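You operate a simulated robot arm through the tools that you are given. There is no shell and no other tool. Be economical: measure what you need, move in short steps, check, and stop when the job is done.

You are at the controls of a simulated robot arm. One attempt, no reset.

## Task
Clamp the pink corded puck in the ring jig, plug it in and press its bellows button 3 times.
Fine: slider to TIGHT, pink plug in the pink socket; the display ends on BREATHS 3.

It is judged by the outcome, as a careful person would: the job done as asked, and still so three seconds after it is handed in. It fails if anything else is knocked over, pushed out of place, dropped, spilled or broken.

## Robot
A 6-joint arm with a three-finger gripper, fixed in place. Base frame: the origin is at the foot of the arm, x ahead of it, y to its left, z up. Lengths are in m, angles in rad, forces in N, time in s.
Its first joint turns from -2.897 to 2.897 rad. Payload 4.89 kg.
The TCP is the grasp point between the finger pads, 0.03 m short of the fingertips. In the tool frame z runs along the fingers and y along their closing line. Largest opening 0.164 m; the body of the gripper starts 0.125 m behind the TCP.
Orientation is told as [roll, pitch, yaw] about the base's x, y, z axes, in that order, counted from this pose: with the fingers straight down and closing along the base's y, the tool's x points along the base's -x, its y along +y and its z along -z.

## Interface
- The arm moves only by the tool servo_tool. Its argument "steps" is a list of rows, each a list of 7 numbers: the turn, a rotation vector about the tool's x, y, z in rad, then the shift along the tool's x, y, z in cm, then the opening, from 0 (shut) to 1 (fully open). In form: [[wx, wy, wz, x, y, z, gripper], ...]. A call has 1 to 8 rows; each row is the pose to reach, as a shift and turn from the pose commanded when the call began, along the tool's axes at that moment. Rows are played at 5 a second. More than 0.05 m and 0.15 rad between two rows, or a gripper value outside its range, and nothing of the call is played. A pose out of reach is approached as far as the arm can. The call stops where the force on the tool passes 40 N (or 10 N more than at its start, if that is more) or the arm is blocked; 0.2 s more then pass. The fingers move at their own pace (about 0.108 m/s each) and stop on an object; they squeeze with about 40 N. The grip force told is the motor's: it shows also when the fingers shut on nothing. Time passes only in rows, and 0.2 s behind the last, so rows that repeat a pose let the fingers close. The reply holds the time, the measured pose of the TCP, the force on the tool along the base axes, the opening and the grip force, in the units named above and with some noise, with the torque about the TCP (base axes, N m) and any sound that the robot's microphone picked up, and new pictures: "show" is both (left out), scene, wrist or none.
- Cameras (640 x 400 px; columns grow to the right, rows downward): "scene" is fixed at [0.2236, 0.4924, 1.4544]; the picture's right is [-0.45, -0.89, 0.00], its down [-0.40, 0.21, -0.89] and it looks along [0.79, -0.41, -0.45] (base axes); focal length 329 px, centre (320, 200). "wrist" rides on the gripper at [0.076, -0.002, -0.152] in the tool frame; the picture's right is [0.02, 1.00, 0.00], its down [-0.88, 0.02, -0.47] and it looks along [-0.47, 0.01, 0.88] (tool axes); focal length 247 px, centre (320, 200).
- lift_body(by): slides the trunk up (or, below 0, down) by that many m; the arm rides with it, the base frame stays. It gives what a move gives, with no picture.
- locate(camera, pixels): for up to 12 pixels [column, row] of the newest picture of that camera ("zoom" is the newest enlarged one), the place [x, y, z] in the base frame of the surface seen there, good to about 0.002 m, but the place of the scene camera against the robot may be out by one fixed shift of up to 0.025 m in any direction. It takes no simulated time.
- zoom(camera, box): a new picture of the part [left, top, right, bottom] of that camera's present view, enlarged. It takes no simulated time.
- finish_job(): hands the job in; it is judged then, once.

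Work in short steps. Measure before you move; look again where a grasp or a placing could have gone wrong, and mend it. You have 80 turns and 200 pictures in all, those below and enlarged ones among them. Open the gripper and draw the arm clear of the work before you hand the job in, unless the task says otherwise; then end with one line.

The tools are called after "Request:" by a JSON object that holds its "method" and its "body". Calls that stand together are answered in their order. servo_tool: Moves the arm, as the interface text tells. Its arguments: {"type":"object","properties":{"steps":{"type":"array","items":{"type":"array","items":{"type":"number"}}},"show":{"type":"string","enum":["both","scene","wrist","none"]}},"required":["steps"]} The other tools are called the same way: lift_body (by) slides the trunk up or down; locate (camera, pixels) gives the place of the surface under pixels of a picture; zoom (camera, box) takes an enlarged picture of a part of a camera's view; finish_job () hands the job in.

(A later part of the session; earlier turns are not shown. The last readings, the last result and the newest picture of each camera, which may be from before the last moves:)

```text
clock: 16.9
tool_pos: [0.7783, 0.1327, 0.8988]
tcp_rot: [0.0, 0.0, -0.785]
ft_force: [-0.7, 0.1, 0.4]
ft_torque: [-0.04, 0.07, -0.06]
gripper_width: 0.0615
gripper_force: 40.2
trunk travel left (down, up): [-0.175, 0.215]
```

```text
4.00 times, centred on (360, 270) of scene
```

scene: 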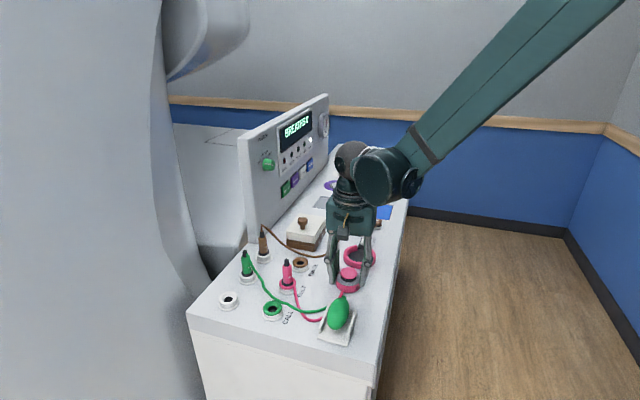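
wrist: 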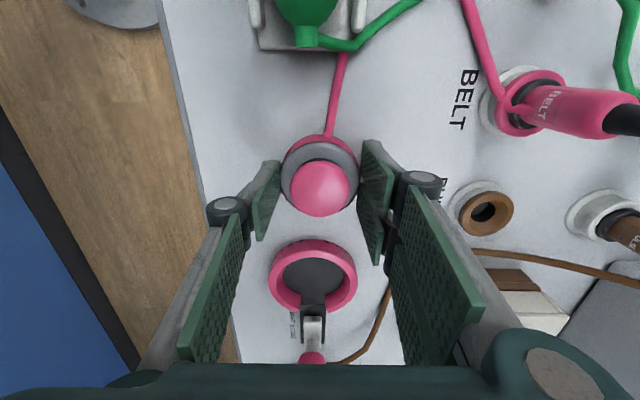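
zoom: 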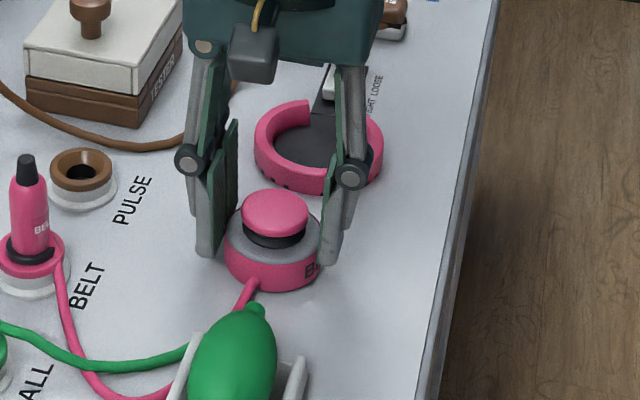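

The puck is held (61.5 mm). I lift 4 cm and carry it over the ring.

Request:
{"method": "servo_tool", "body": {"steps": [[0, 0, 0, 0, 0, -2, 0.3], [0, 0, 0, 0, 0, -4, 0.3], [0, 0, 0, -3, -0.1, -4, 0.3], [0, 0, 0, -6, -0.15, -4, 0.3], [0, 0, 0, -9, -0.2, -4, 0.3], [0, 0, 0, -11.9, -0.3, -4, 0.3], [0, 0, 0, -11.9, -0.3, -4, 0.3]]}}

Request:
{"method": "zoom", "body": {"camera": "scene", "box": [320, 200, 410, 290]}}

Request:
{"method": "zoom", "body": {"camera": "wrist", "box": [250, 100, 390, 240]}}

```text
clock: 18.6
tool_pos: [0.8604, 0.0473, 0.9374]
tcp_rot: [-0.001, 0.002, -0.784]
ft_force: [0.7, -0.6, -2.0]
ft_torque: [0.0, 0.05, -0.01]
gripper_width: 0.0613
gripper_force: 40.2
trunk travel left (down, up): [-0.175, 0.215]
```

scene: 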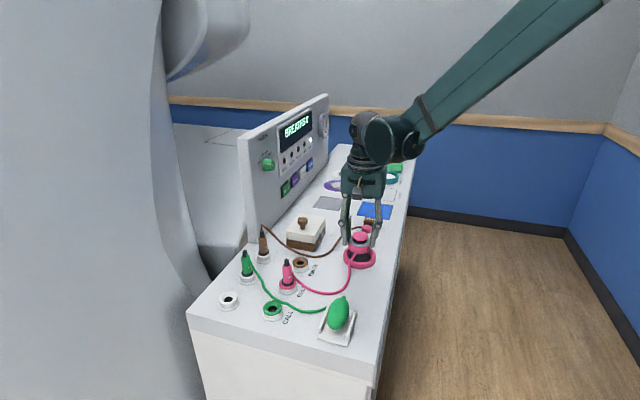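
wrist: 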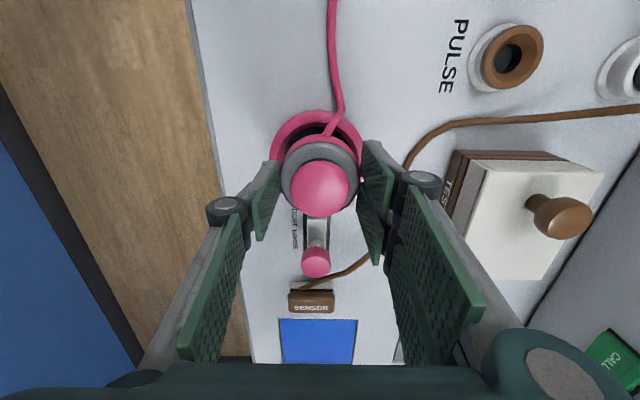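

```text
4.44 times, centred on (365, 245) of scene
```

zoom: 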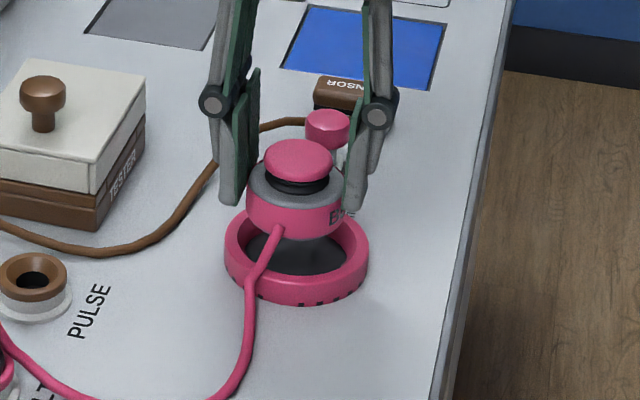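

```text
2.86 times, centred on (320, 170) of wrist
```

zoom: 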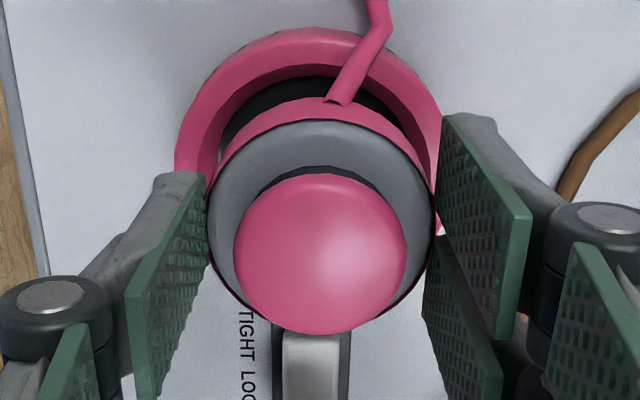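

Puck is slightly off sideways. I locate ring rim points again from this near view.

Request:
{"method": "locate", "body": {"camera": "wrist", "pixels": [[275.5, 135], [359, 135], [286, 122.8], [347.5, 122.8], [316.5, 112.5], [272, 150], [298, 150], [345, 150], [320.5, 225], [317, 262]]}}

Request:
{"method": "locate", "body": {"camera": "zoom", "pixels": [[195, 100], [428, 100], [310, 36], [225, 65], [395, 65], [182, 150], [300, 135]]}}

```text
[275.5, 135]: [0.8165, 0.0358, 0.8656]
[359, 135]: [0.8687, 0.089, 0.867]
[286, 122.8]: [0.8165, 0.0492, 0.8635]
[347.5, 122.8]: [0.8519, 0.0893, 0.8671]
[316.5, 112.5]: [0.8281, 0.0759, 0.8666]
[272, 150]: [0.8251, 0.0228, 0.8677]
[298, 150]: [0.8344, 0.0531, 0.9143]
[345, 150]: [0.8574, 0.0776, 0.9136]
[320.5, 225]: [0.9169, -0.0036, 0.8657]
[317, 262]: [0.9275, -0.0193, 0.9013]
```

```text
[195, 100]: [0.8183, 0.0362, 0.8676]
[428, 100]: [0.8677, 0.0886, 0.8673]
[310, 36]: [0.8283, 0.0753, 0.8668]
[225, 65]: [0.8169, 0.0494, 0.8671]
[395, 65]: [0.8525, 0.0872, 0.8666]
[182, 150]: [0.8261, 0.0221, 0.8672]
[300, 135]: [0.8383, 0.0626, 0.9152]
```

Circle fit gives ring centre (0.8603,0.0465), R 0.0433, within 1 mm of the TCP. I lower the puck gently into the ring.

Request:
{"method": "servo_tool", "body": {"steps": [[0, 0, 0, -0.03, -0.06, 1, 0.3], [0, 0, 0, -0.03, -0.06, 2, 0.3], [0, 0, 0, -0.03, -0.06, 2.5, 0.3], [0, 0, 0, -0.03, -0.06, 3, 0.3], [0, 0, 0, -0.03, -0.06, 3.5, 0.3]]}}

Request:
{"method": "zoom", "body": {"camera": "scene", "box": [320, 200, 410, 290]}}

Request:
{"method": "zoom", "body": {"camera": "wrist", "box": [250, 100, 390, 240]}}

```text
clock: 19.8
tool_pos: [0.8607, 0.0464, 0.9039]
tcp_rot: [-0.001, 0.0, -0.784]
ft_force: [1.3, -3.1, -2.8]
ft_torque: [-0.22, -0.07, -0.04]
gripper_width: 0.0611
gripper_force: 40.0
trunk travel left (down, up): [-0.175, 0.215]
```

scene: 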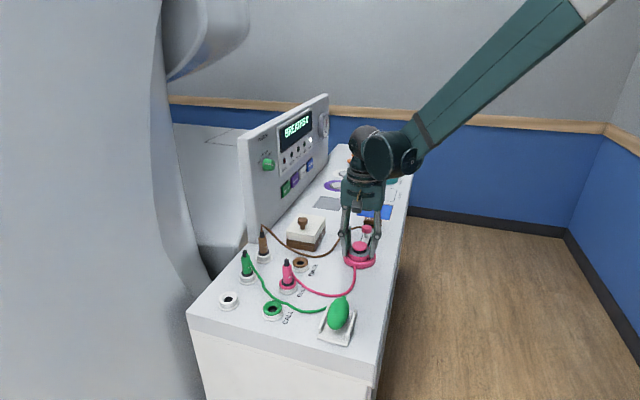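
wrist: 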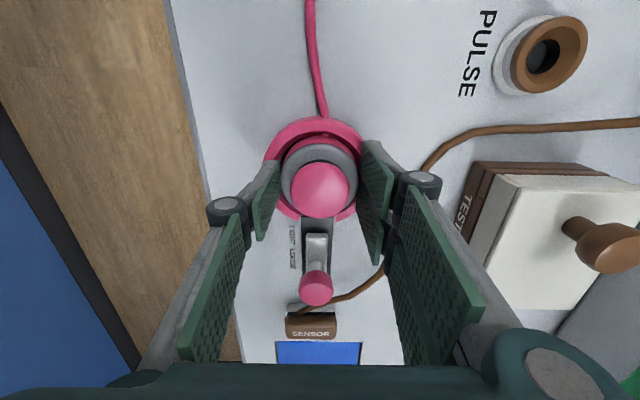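

```text
4.44 times, centred on (365, 245) of scene
```

zoom: 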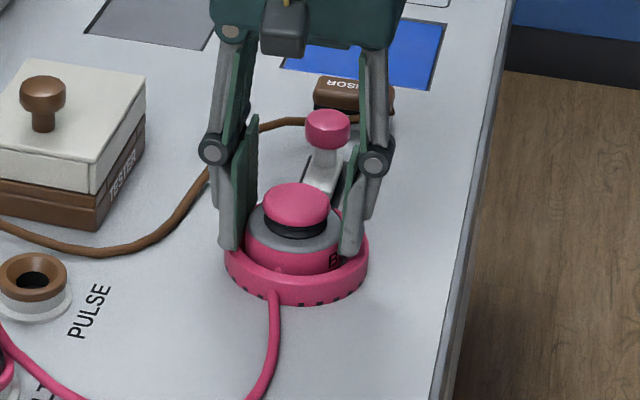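

```text
2.86 times, centred on (320, 170) of wrist
```

zoom: 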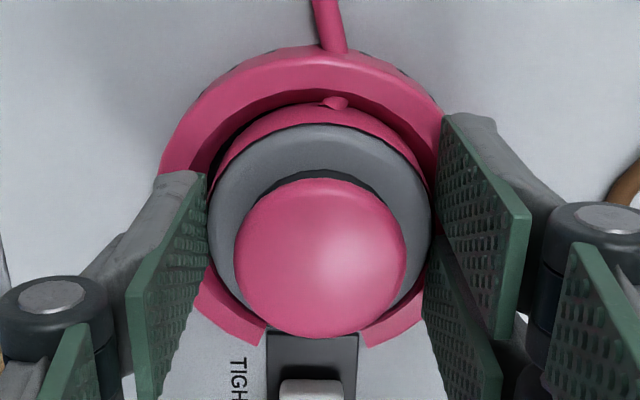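

The puck is inside the ring, leaning slightly to the right. I nudge 1 mm left, lower the last 2–3 mm, then release.

Request:
{"method": "servo_tool", "body": {"steps": [[0, 0, 0, 0, -0.1, 0, 0.3], [0, 0, 0, 0, -0.1, 0.2, 0.3], [0, 0, 0, 0, -0.1, 0.3, 0.3], [0, 0, 0, 0, -0.1, 0.3, 0.42], [0, 0, 0, 0, -0.1, 0.3, 0.45], [0, 0, 0, 0, -0.1, -3, 0.45], [0, 0, 0, 0, -0.1, -7, 0.45], [0, 0, 0, 0, -0.1, -11, 0.45]]}}

Request:
{"method": "zoom", "body": {"camera": "scene", "box": [320, 200, 410, 290]}}

Request:
{"method": "zoom", "body": {"camera": "wrist", "box": [250, 80, 390, 260]}}

```text
clock: 21.6
tool_pos: [0.86, 0.0447, 1.0166]
tcp_rot: [-0.001, 0.0, -0.784]
ft_force: [0.3, -0.2, -0.1]
ft_torque: [-0.03, 0.16, 0.01]
gripper_width: 0.0739
gripper_force: 0.1
trunk travel left (down, up): [-0.175, 0.215]
```

scene: 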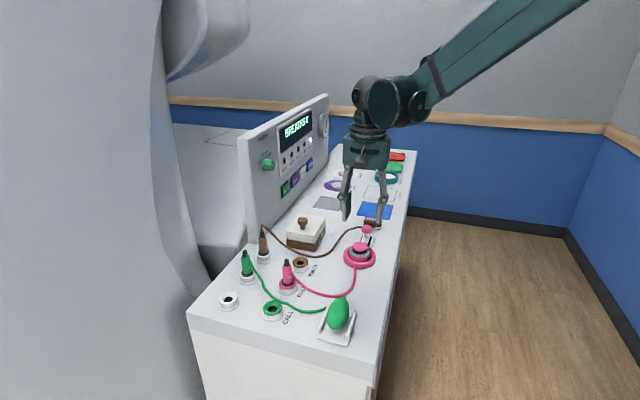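
wrist: 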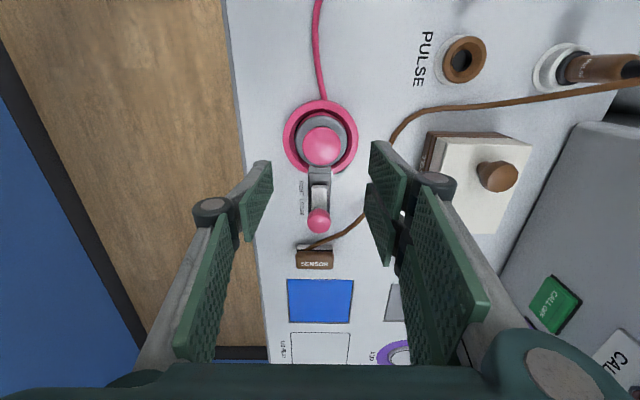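

```text
4.44 times, centred on (365, 245) of scene
```

zoom: 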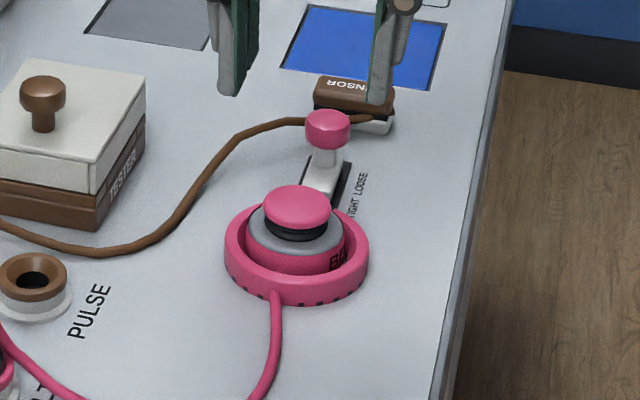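

```text
2.22 times, centred on (320, 170) of wrist
```

zoom: 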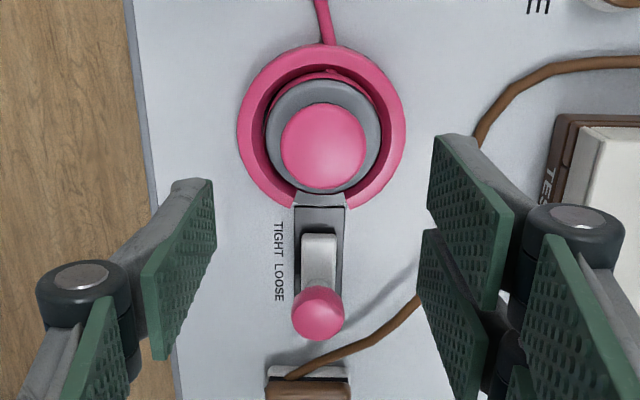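

The puck sits in the ring. Next the slider knob at about (0.928,-0.020,0.902): I go above it, then down around it with the fingers slightly open.

Request:
{"method": "servo_tool", "body": {"steps": [[0, 0, 0, -4.7, 0.1, 0, 0.35], [0, 0, 0, -9.4, 0.2, 0, 0.35], [0, 0, 0, -9.4, 0.2, 4, 0.35], [0, 0, 0, -9.4, 0.2, 8, 0.35]]}}

Request:
{"method": "zoom", "body": {"camera": "wrist", "box": [220, 100, 420, 260]}}

```text
clock: 22.6
tool_pos: [0.9294, -0.0181, 0.9336]
tcp_rot: [0.0, 0.001, -0.786]
ft_force: [-0.7, -0.3, 0.5]
ft_torque: [0.08, -0.13, -0.01]
gripper_width: 0.0573
gripper_force: 0.1
trunk travel left (down, up): [-0.175, 0.215]
```

scene: 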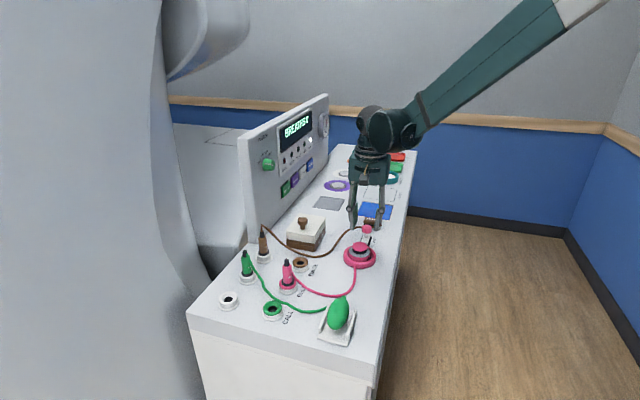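
wrist: 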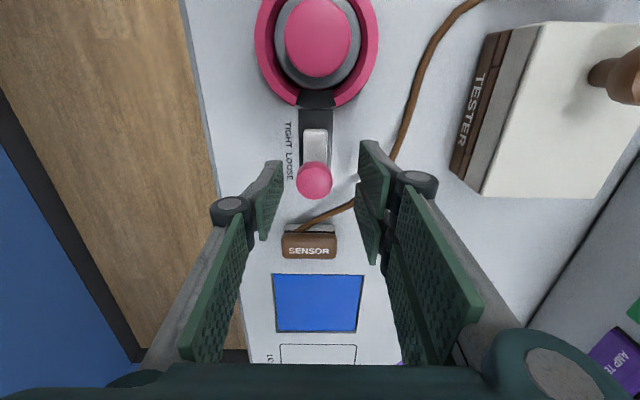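

```text
2.50 times, centred on (320, 180) of wrist
```

zoom: 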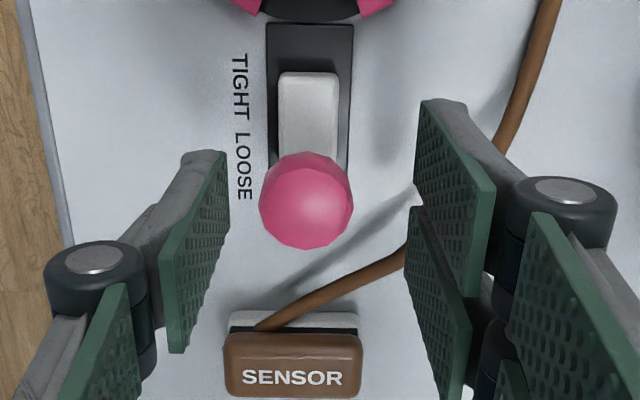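

Knob is ~3 mm to the left; I correct, narrow the opening, lower to z 0.898 and close on the knob.

Request:
{"method": "servo_tool", "body": {"steps": [[0, 0, 0, 0, -0.3, 0, 0.28], [0, 0, 0, 0, -0.3, 1.8, 0.28], [0, 0, 0, 0, -0.3, 3.5, 0.28], [0, 0, 0, 0, -0.3, 3.5, 0.1], [0, 0, 0, 0, -0.3, 3.5, 0.1], [0, 0, 0, 0, -0.3, 3.5, 0.1]]}}

Request:
{"method": "zoom", "body": {"camera": "wrist", "box": [220, 100, 420, 260]}}

```text
clock: 23.9
tool_pos: [0.9268, -0.0208, 0.9001]
tcp_rot: [0.0, 0.0, -0.786]
ft_force: [-16.8, -14.5, -15.8]
ft_torque: [-0.24, 0.05, -0.21]
gripper_width: 0.0302
gripper_force: 44.7
trunk travel left (down, up): [-0.175, 0.215]
```

scene: 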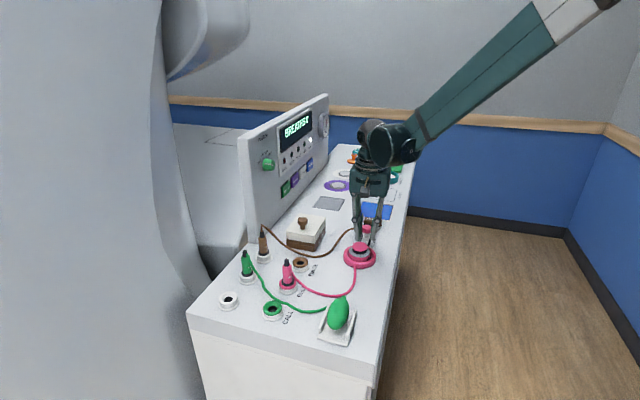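
wrist: 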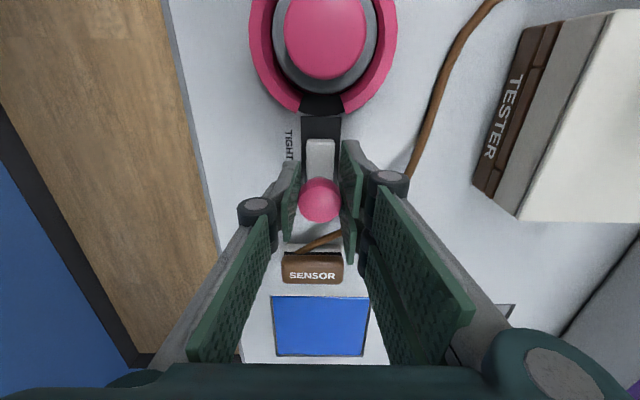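

```text
2.50 times, centred on (320, 180) of wrist
```

zoom: 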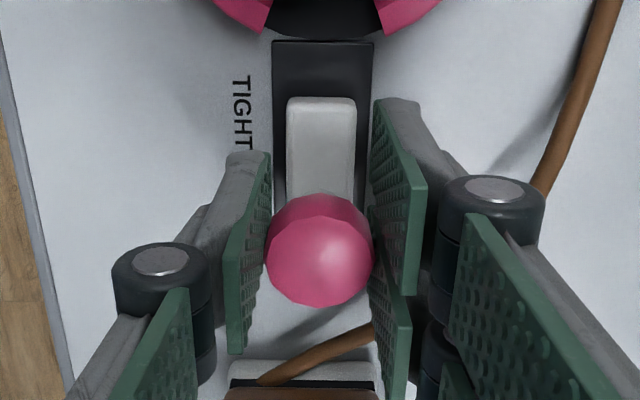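

Gripped; the side load shows the tool sits slightly to +y. I relieve 1.5 mm and pull the slider toward the ring (+tool x) in small steps.

Request:
{"method": "servo_tool", "body": {"steps": [[0, 0, 0, 0, -0.15, 0, 0.1], [0, 0, 0, 0.5, -0.15, 0, 0.1], [0, 0, 0, 1.0, -0.15, 0, 0.1], [0, 0, 0, 1.5, -0.15, 0, 0.1], [0, 0, 0, 1.8, -0.15, 0, 0.1], [0, 0, 0, 2.1, -0.15, 0, 0.1], [0, 0, 0, 2.4, -0.15, 0, 0.1]]}}

Request:
{"method": "zoom", "body": {"camera": "wrist", "box": [220, 100, 420, 260]}}

```text
clock: 25.6
tool_pos: [0.9085, -0.0025, 0.8992]
tcp_rot: [0.002, 0.0, -0.783]
ft_force: [15.6, 13.9, 19.5]
ft_torque: [0.15, -0.27, 0.2]
gripper_width: 0.0305
gripper_force: 45.4
trunk travel left (down, up): [-0.175, 0.215]
```

scene: 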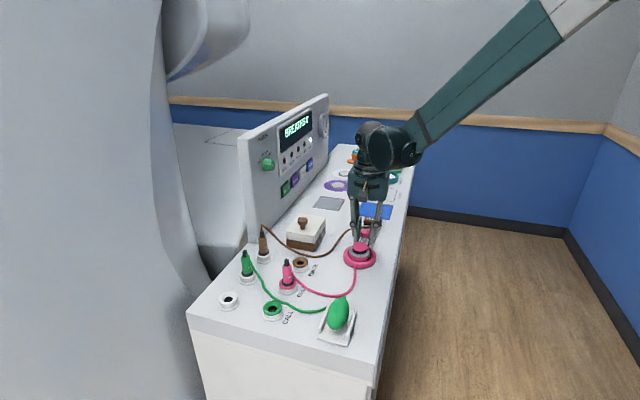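
wrist: 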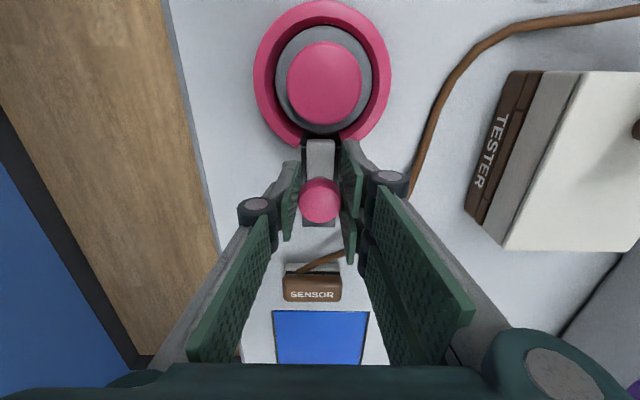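

```text
2.50 times, centred on (320, 180) of wrist
```

zoom: 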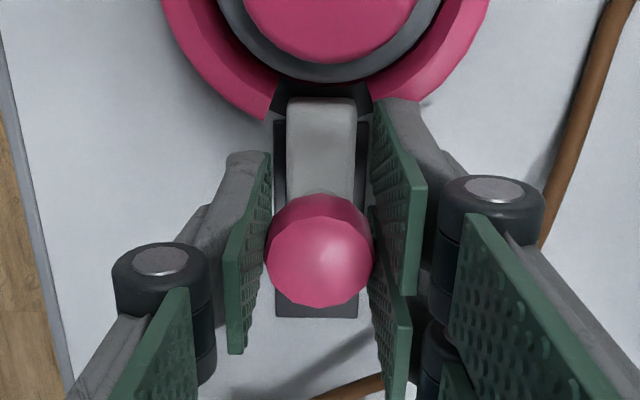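

Slider moved 2.5 cm with no end resistance; slack remains before the puck. I continue in small steps until it stops.

Request:
{"method": "servo_tool", "body": {"steps": [[0, 0, 0, 0.2, 0.08, 0, 0.1], [0, 0, 0, 0.4, 0.08, 0, 0.1], [0, 0, 0, 0.6, 0.08, 0, 0.1], [0, 0, 0, 0.8, 0.08, 0, 0.1], [0, 0, 0, 1.0, 0.08, 0, 0.1]]}}

Request:
{"method": "zoom", "body": {"camera": "wrist", "box": [220, 100, 420, 260]}}

```text
clock: 26.6
tool_pos: [0.9055, 0.0002, 0.8981]
tcp_rot: [0.003, -0.002, -0.785]
ft_force: [5.9, 2.6, 4.8]
ft_torque: [0.19, -0.03, -0.03]
gripper_width: 0.0302
gripper_force: 44.9
trunk travel left (down, up): [-0.175, 0.215]
stopped in row 4: the force on the tool passed its limit at 42 N (the readings are from after the stop); the commanded pose is now the measured one
```

scene: 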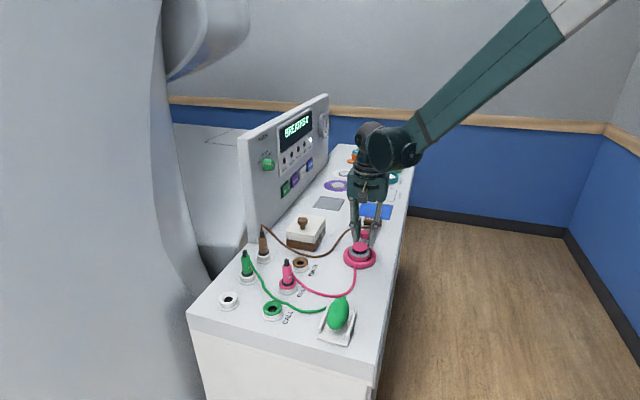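
wrist: 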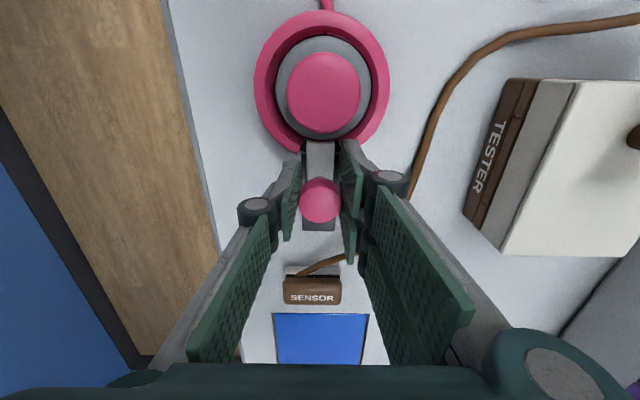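

```text
2.50 times, centred on (320, 180) of wrist
```

zoom: 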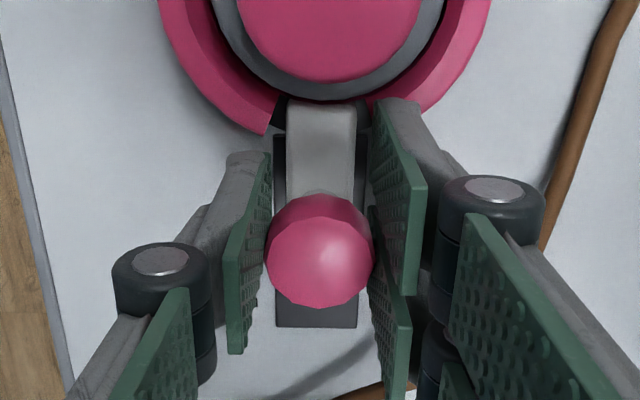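

It stopped against the end at 42 N (travel 3.0 cm). I release and rise to look.

Request:
{"method": "servo_tool", "body": {"steps": [[0, 0, 0, 0, 0, 0, 0.28], [0, 0, 0, 0, 0, 0, 0.28], [0, 0, 0, 0, 0, -4, 0.28], [0, 0, 0, 0, 0, -8, 0.28], [0, 0, 0, 0, 0, -11, 0.28]]}}

Request:
{"method": "zoom", "body": {"camera": "wrist", "box": [250, 40, 390, 240]}}

Request:
{"method": "zoom", "body": {"camera": "scene", "box": [240, 90, 340, 210]}}

Request:
{"method": "zoom", "body": {"camera": "scene", "box": [320, 200, 410, 290]}}

```text
clock: 27.8
tool_pos: [0.9062, 0.0009, 1.009]
tcp_rot: [0.002, -0.003, -0.785]
ft_force: [0.8, -0.3, 0.0]
ft_torque: [-0.03, 0.07, 0.0]
gripper_width: 0.0458
gripper_force: 0.1
trunk travel left (down, up): [-0.175, 0.215]
```

scene: 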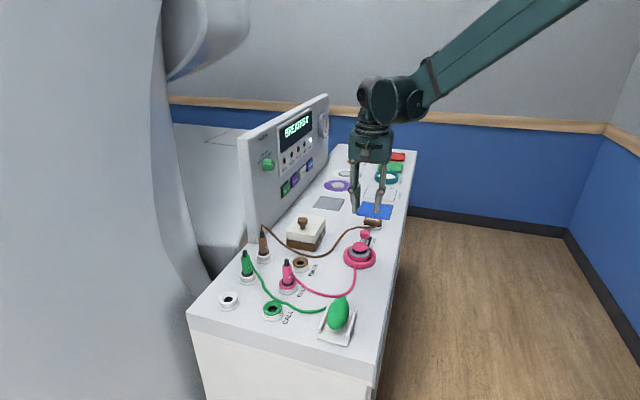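
wrist: 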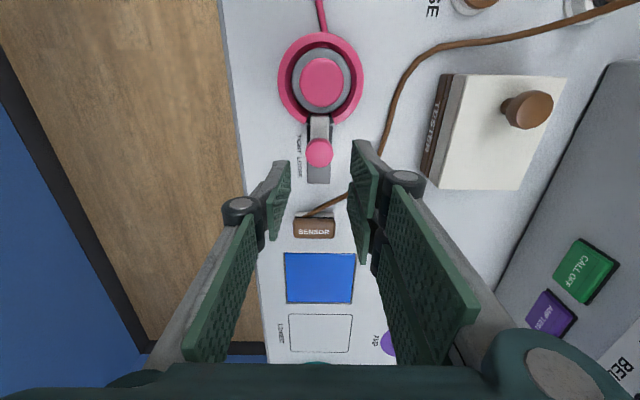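

```text
2.00 times, centred on (320, 140) of wrist
```

zoom: 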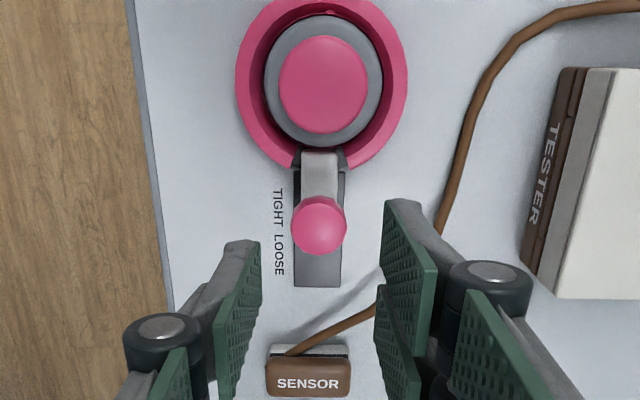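

```text
3.33 times, centred on (290, 150) of scene
```

zoom: 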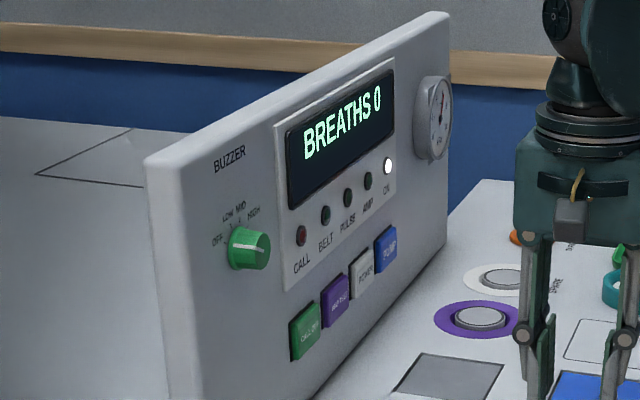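

```text
4.44 times, centred on (365, 245) of scene
```

zoom: 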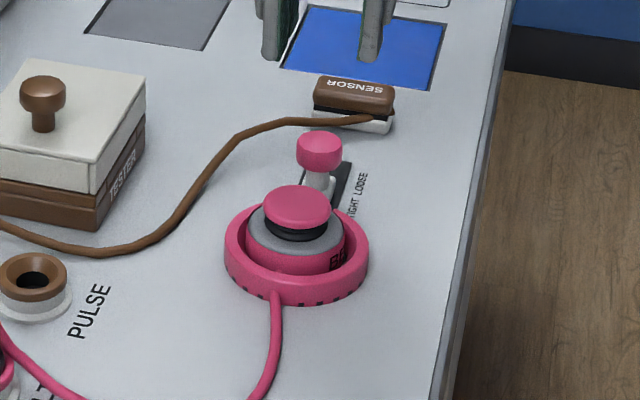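

Check the puck against the ring, and the knob's place.

Request:
{"method": "locate", "body": {"camera": "wrist", "pixels": [[319, 152], [293, 80], [350.5, 80], [322, 112], [322, 49], [322, 83], [280, 85], [362, 85], [319, 36], [319, 120]]}}

Request:
{"method": "zoom", "body": {"camera": "wrist", "box": [270, 20, 370, 130]}}

```text
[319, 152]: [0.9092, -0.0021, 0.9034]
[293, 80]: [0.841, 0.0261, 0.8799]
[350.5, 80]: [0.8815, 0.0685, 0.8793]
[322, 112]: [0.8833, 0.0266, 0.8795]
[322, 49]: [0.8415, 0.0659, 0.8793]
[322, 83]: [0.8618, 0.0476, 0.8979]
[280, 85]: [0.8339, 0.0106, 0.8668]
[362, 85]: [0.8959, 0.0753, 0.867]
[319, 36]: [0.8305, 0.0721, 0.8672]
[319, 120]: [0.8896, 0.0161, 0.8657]
```

```text
3.64 times, centred on (320, 75) of wrist
```

zoom: 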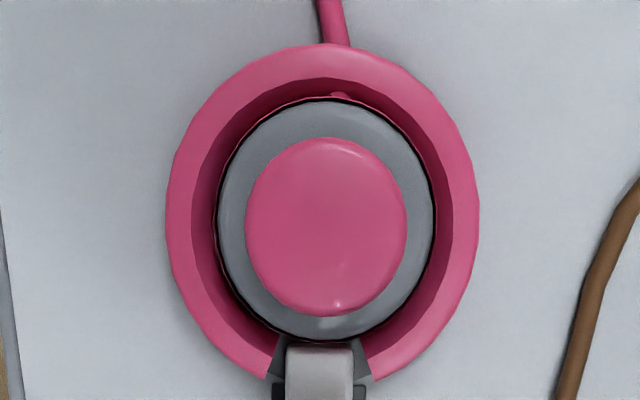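

Puck top at 0.879 everywhere: seated and level; the knob is now at (0.909,-0.002). To be sure it is fully TIGHT I'll push it from behind with closed fingers; first I check room before the sensor.

Request:
{"method": "locate", "body": {"camera": "wrist", "pixels": [[315, 213], [315, 220], [325, 207], [340, 198], [318, 178], [318, 165], [300, 170], [312, 225]]}}

```text
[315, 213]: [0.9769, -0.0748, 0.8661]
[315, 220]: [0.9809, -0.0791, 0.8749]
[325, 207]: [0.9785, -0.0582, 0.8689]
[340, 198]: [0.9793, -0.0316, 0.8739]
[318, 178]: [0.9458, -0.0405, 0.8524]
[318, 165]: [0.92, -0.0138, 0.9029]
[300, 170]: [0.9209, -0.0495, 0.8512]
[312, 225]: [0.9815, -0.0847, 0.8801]
```

Plenty of room. I go behind the knob with closed fingers and push toward the ring.

Request:
{"method": "servo_tool", "body": {"steps": [[0, 0, 0, -3.4, 0, 0, 0], [0, 0, 0, -3.5, 0, 4, 0], [0, 0, 0, -3.5, 0, 8, 0], [0, 0, 0, -3.5, 0, 10.9, 0], [0, 0, 0, -3.2, 0, 10.9, 0], [0, 0, 0, -2.9, 0, 10.9, 0], [0, 0, 0, -2.6, 0, 10.9, 0], [0, 0, 0, -2.3, 0, 10.9, 0]]}}

Request:
{"method": "zoom", "body": {"camera": "wrist", "box": [250, 40, 390, 240]}}

```text
clock: 28.6
tool_pos: [0.9285, -0.0262, 0.9298]
tcp_rot: [0.002, -0.004, -0.788]
ft_force: [-3.1, -5.3, 26.4]
ft_torque: [0.24, 0.39, 0.11]
gripper_width: 0.006
gripper_force: 44.9
trunk travel left (down, up): [-0.175, 0.215]
stopped in row 4: the force on the tool passed its limit at 150 N (the readings are from after the stop); the commanded pose is now the measured one
```

scene: 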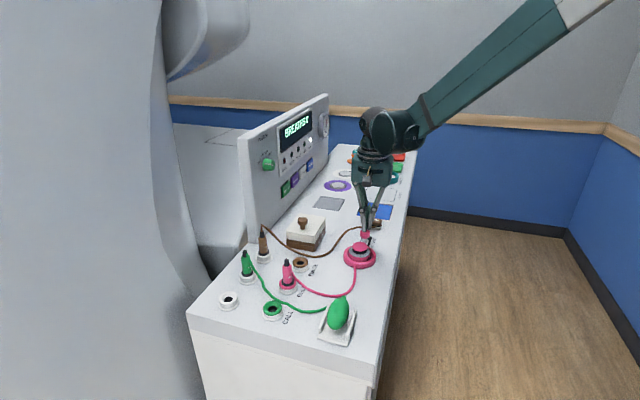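
wrist: 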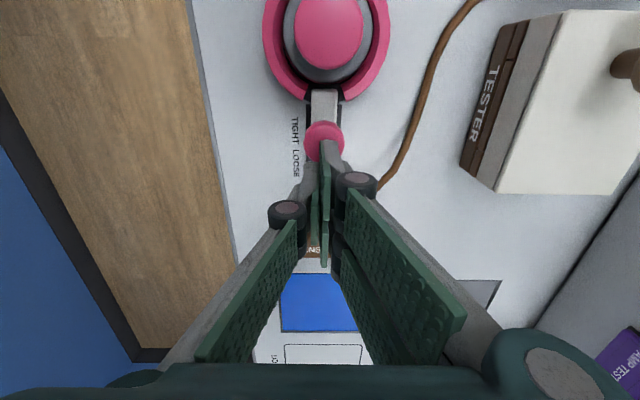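

```text
2.00 times, centred on (320, 140) of wrist
```

zoom: 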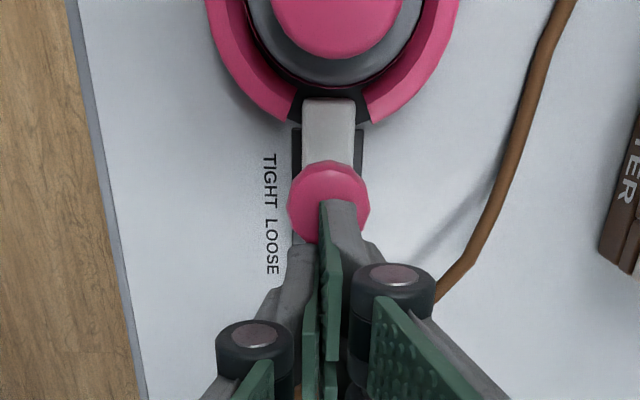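

The fingertips landed on the knob's rear edge (knob radius is 15 mm). I rise, check for harm, and will go further back.

Request:
{"method": "servo_tool", "body": {"steps": [[0, 0, 0, 0, 0, -2, 0], [0, 0, 0, 0, 0, -5, 0], [0, 0, 0, -1.5, 0, -5, 0]]}}

Request:
{"method": "zoom", "body": {"camera": "scene", "box": [320, 200, 410, 290]}}

Request:
{"method": "zoom", "body": {"camera": "wrist", "box": [250, 40, 390, 240]}}

```text
clock: 29.4
tool_pos: [0.9401, -0.0352, 0.9791]
tcp_rot: [0.002, -0.002, -0.785]
ft_force: [-1.3, 0.4, 0.2]
ft_torque: [-0.06, -0.2, 0.01]
gripper_width: 0.0
gripper_force: 45.0
trunk travel left (down, up): [-0.175, 0.215]
```

scene: 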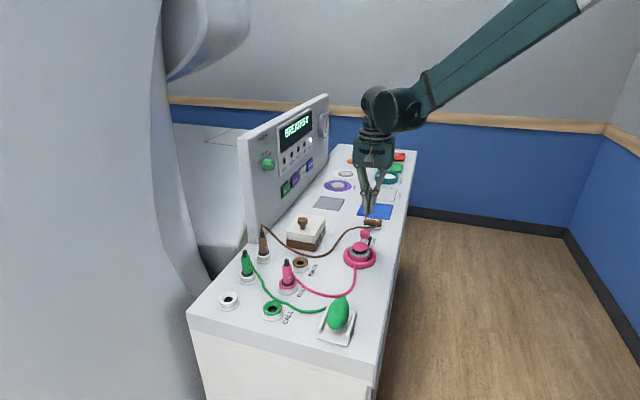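
wrist: 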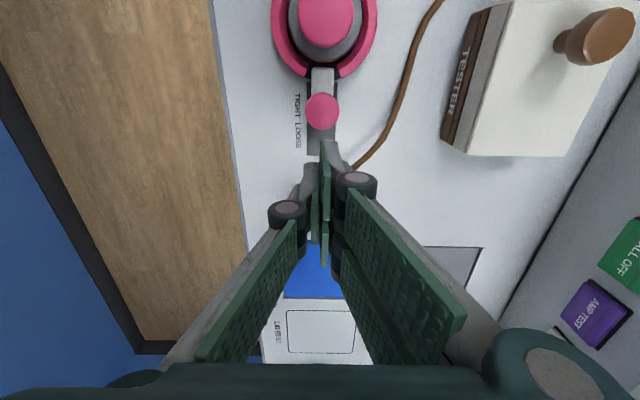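

```text
4.44 times, centred on (365, 245) of scene
```

zoom: 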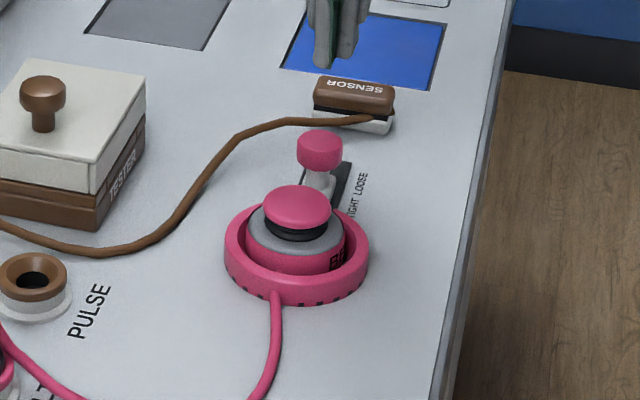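

```text
2.00 times, centred on (320, 140) of wrist
```

zoom: 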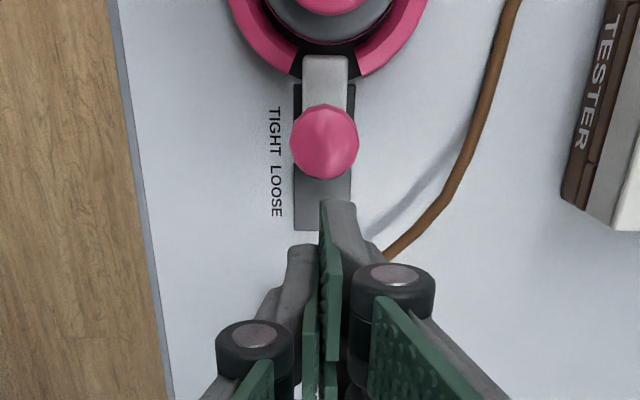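

No harm seen. Now I lower at 45 mm behind the knob and push forward in small steps.

Request:
{"method": "servo_tool", "body": {"steps": [[0, 0, 0, 0, 0, 4, 0], [0, 0, 0, 0, 0, 7.8, 0], [0, 0, 0, 0.6, 0, 7.8, 0], [0, 0, 0, 1.2, 0, 7.8, 0], [0, 0, 0, 1.5, 0, 7.8, 0], [0, 0, 0, 1.8, 0, 7.8, 0], [0, 0, 0, 2.0, 0, 7.8, 0], [0, 0, 0, 2.2, 0, 7.8, 0]]}}

Request:
{"method": "zoom", "body": {"camera": "wrist", "box": [250, 40, 390, 240]}}

```text
clock: 30.0
tool_pos: [0.9392, -0.0371, 0.929]
tcp_rot: [0.004, -0.002, -0.787]
ft_force: [-5.4, -6.5, 34.5]
ft_torque: [0.58, 0.69, 0.2]
gripper_width: 0.0
gripper_force: 44.9
trunk travel left (down, up): [-0.175, 0.215]
stopped in row 2: the force on the tool passed its limit at 112 N (the readings are from after the stop); the commanded pose is now the measured one
```

scene: 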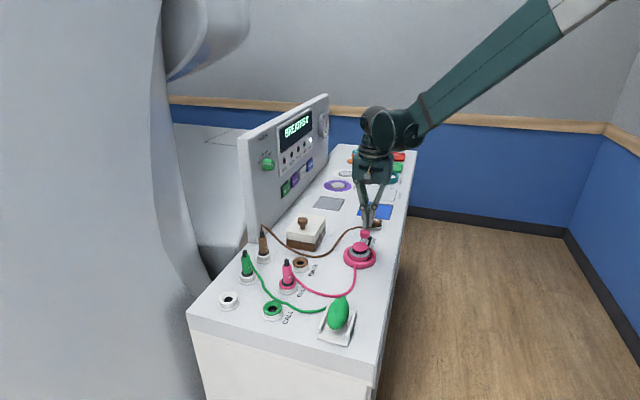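
wrist: 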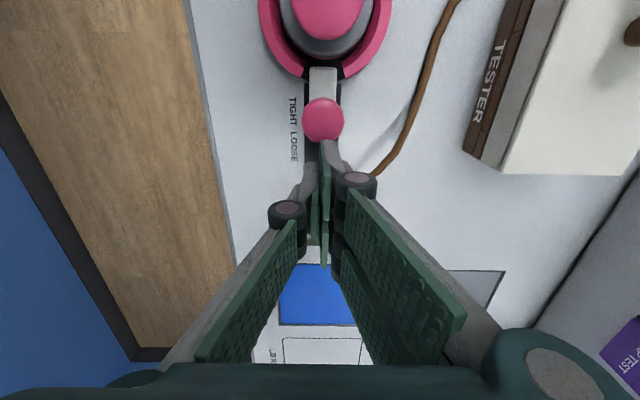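

```text
2.00 times, centred on (320, 140) of wrist
```

zoom: 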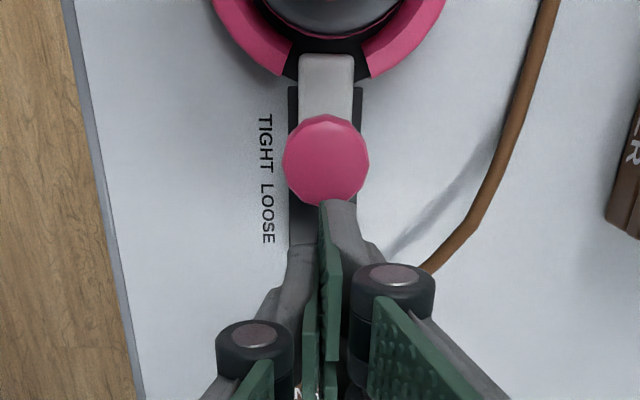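

Blocked again at 0.929; torque suggests contact ~27 mm ahead of the TCP, at the knob's edge. I measure the knob and fingertip places.

Request:
{"method": "locate", "body": {"camera": "wrist", "pixels": [[322, 120], [322, 138], [334, 145], [326, 150], [312, 165], [306, 178], [322, 103], [342, 120]]}}

Request:
{"method": "zoom", "body": {"camera": "scene", "box": [335, 190, 405, 270]}}

```text
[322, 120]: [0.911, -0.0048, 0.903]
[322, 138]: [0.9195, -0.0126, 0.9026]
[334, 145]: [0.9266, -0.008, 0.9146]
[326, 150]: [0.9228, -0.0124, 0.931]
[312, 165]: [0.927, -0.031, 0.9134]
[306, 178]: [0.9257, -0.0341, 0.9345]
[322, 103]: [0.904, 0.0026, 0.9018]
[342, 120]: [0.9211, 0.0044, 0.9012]
```

```text
5.00 times, centred on (370, 230) of scene
```

zoom: 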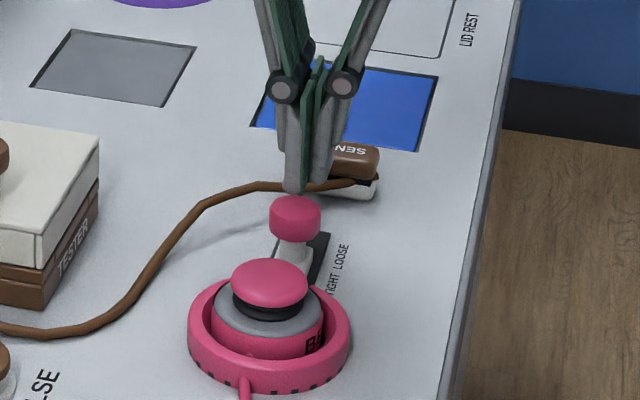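

The finger pad reaches ~25 mm ahead of the TCP. I rise, back off 1 cm more, then lower and push.

Request:
{"method": "servo_tool", "body": {"steps": [[0, 0, 0, 0, 0, -2, 0], [0, 0, 0, -1.1, -0.1, -2, 0], [0, 0, 0, -1.1, -0.1, 0, 0], [0, 0, 0, -1.1, -0.1, 1, 0], [0, 0, 0, -1.1, -0.1, 2, 0], [0, 0, 0, -1.1, -0.1, 2.6, 0]]}}

Request:
{"method": "zoom", "body": {"camera": "scene", "box": [335, 190, 405, 270]}}

```text
clock: 31.4
tool_pos: [0.9472, -0.0446, 0.8993]
tcp_rot: [0.003, 0.0, -0.785]
ft_force: [-0.1, -0.5, 0.6]
ft_torque: [-0.07, -0.03, 0.0]
gripper_width: 0.0
gripper_force: 45.0
trunk travel left (down, up): [-0.175, 0.215]
```

scene: 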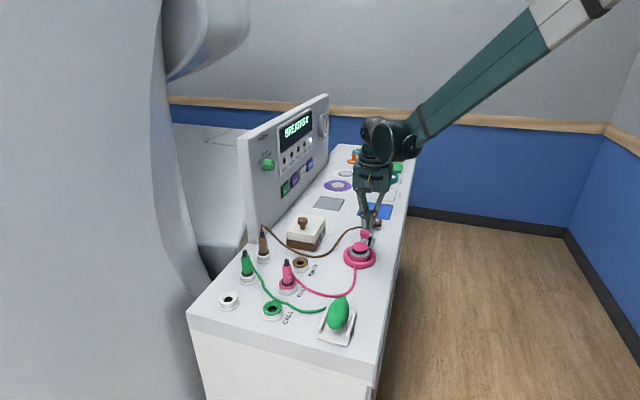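
wrist: 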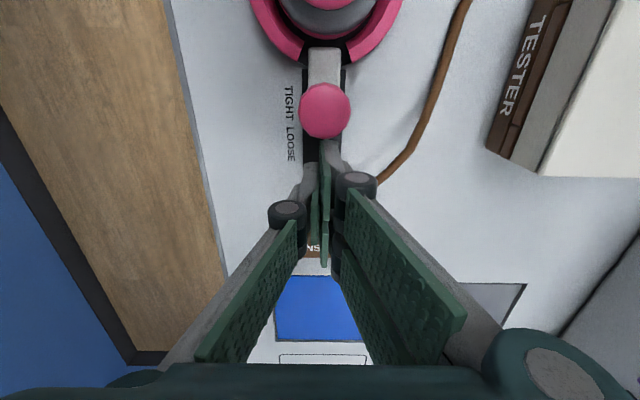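

```text
5.00 times, centred on (370, 230) of scene
```

zoom: 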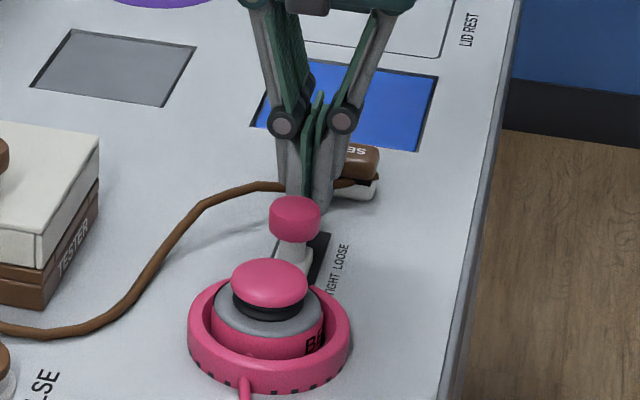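

Down behind the knob at z 0.899, no contact. Now push forward in 2–3 mm steps.

Request:
{"method": "servo_tool", "body": {"steps": [[0, 0, 0, 0.4, 0, 0, 0], [0, 0, 0, 0.8, 0, 0, 0], [0, 0, 0, 1.1, 0, 0, 0], [0, 0, 0, 1.4, 0, 0, 0], [0, 0, 0, 1.7, 0, 0, 0], [0, 0, 0, 2.0, 0, 0, 0], [0, 0, 0, 2.3, 0, 0, 0], [0, 0, 0, 2.6, 0, 0, 0]]}}

Request:
{"method": "zoom", "body": {"camera": "wrist", "box": [250, 20, 390, 220]}}

```text
clock: 32.4
tool_pos: [0.9419, -0.0387, 0.9011]
tcp_rot: [0.003, -0.006, -0.789]
ft_force: [8.7, -6.9, 0.1]
ft_torque: [-0.02, 0.04, -0.07]
gripper_width: 0.0
gripper_force: 45.5
trunk travel left (down, up): [-0.175, 0.215]
stopped in row 5: the force on the tool passed its limit at 46 N (the readings are from after the stop); the commanded pose is now the measured one
```

scene: 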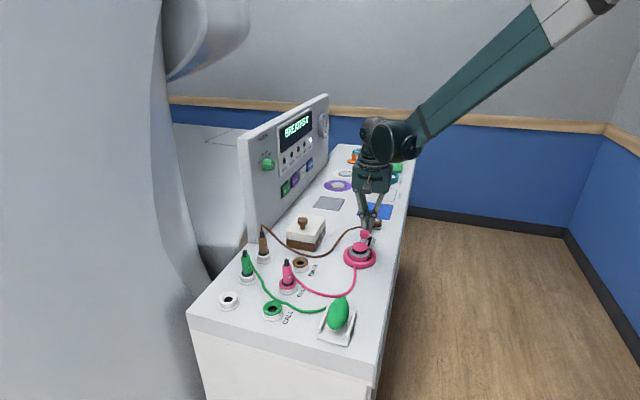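
wrist: 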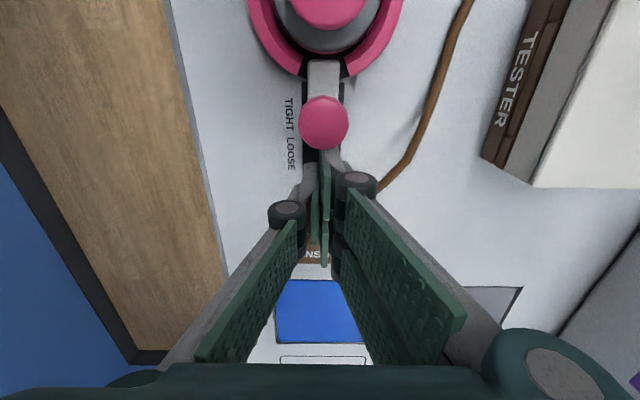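

```text
2.00 times, centred on (320, 120) of wrist
```

zoom: 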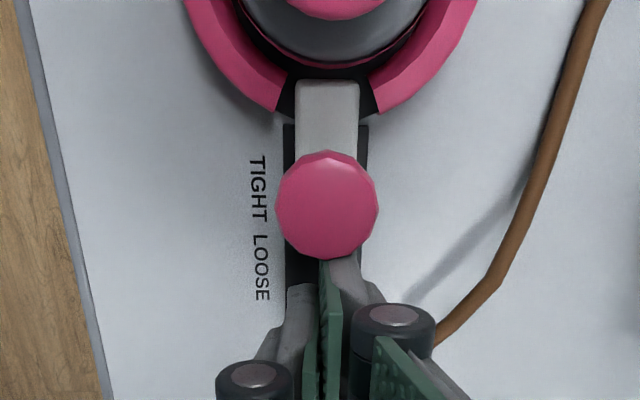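

Pushed at 46 N. I measure the knob again to see whether it moved.

Request:
{"method": "locate", "body": {"camera": "wrist", "pixels": [[323, 122], [301, 122], [347, 122], [323, 98], [323, 147], [323, 85], [323, 66]]}}

```text
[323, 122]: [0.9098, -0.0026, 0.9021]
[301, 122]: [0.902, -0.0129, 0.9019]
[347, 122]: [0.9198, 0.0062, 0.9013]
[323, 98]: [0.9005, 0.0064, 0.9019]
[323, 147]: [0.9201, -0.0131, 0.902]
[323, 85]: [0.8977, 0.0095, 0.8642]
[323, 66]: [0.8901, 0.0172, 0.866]
```

I check the gap between clamp block and puck more carefully.

Request:
{"method": "locate", "body": {"camera": "wrist", "pixels": [[323, 62], [323, 60], [323, 57], [323, 54], [323, 51], [323, 45], [307, 70], [343, 70]]}}

Request:
{"method": "zoom", "body": {"camera": "wrist", "box": [280, 20, 370, 90]}}

```text
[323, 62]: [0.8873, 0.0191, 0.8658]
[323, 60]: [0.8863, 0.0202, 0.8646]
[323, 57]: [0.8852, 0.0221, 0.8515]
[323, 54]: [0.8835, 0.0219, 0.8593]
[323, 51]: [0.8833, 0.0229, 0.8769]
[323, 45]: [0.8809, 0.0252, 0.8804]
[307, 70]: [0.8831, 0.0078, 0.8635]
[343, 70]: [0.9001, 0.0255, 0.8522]
```

```text
5.71 times, centred on (325, 55) of wrist
```

zoom: 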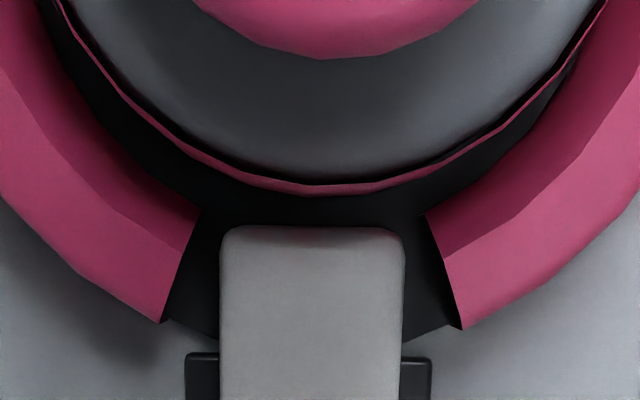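

Gap of about 2–3 mm to the puck. I push again in 1 mm steps to learn whether it is a hard stop.

Request:
{"method": "servo_tool", "body": {"steps": [[0, 0, 0, 0.1, 0, 0, 0], [0, 0, 0, 0.2, 0, 0, 0], [0, 0, 0, 0.3, 0, 0, 0], [0, 0, 0, 0.4, 0, 0, 0], [0, 0, 0, 0.5, 0, 0, 0]], "show": "wrist"}}

Request:
{"method": "zoom", "body": {"camera": "wrist", "box": [280, 20, 370, 90]}}

```text
clock: 33.0
tool_pos: [0.9421, -0.0383, 0.8994]
tcp_rot: [0.007, -0.008, -0.79]
ft_force: [7.2, -6.8, 1.3]
ft_torque: [0.02, 0.01, -0.05]
gripper_width: 0.0
gripper_force: 45.1
trunk travel left (down, up): [-0.175, 0.215]
stopped in row 3: the force on the tool passed its limit at 43 N (the readings are from after the stop); the commanded pose is now the measured one
```

wrist: 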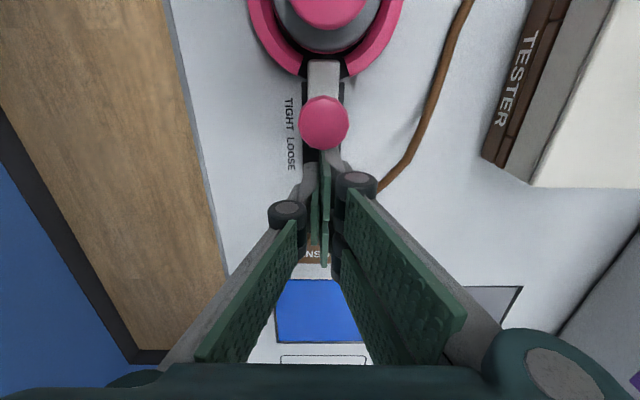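

```text
5.71 times, centred on (325, 55) of wrist
```

zoom: 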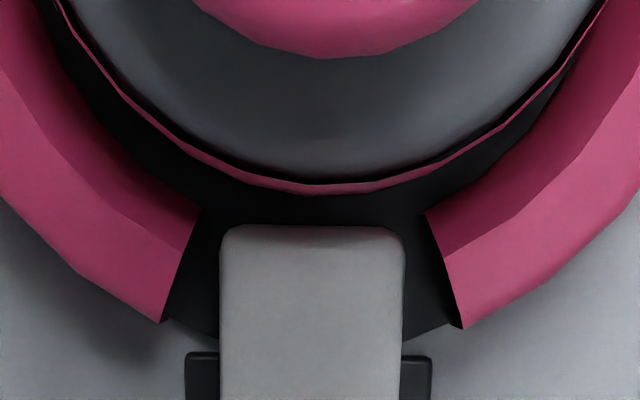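

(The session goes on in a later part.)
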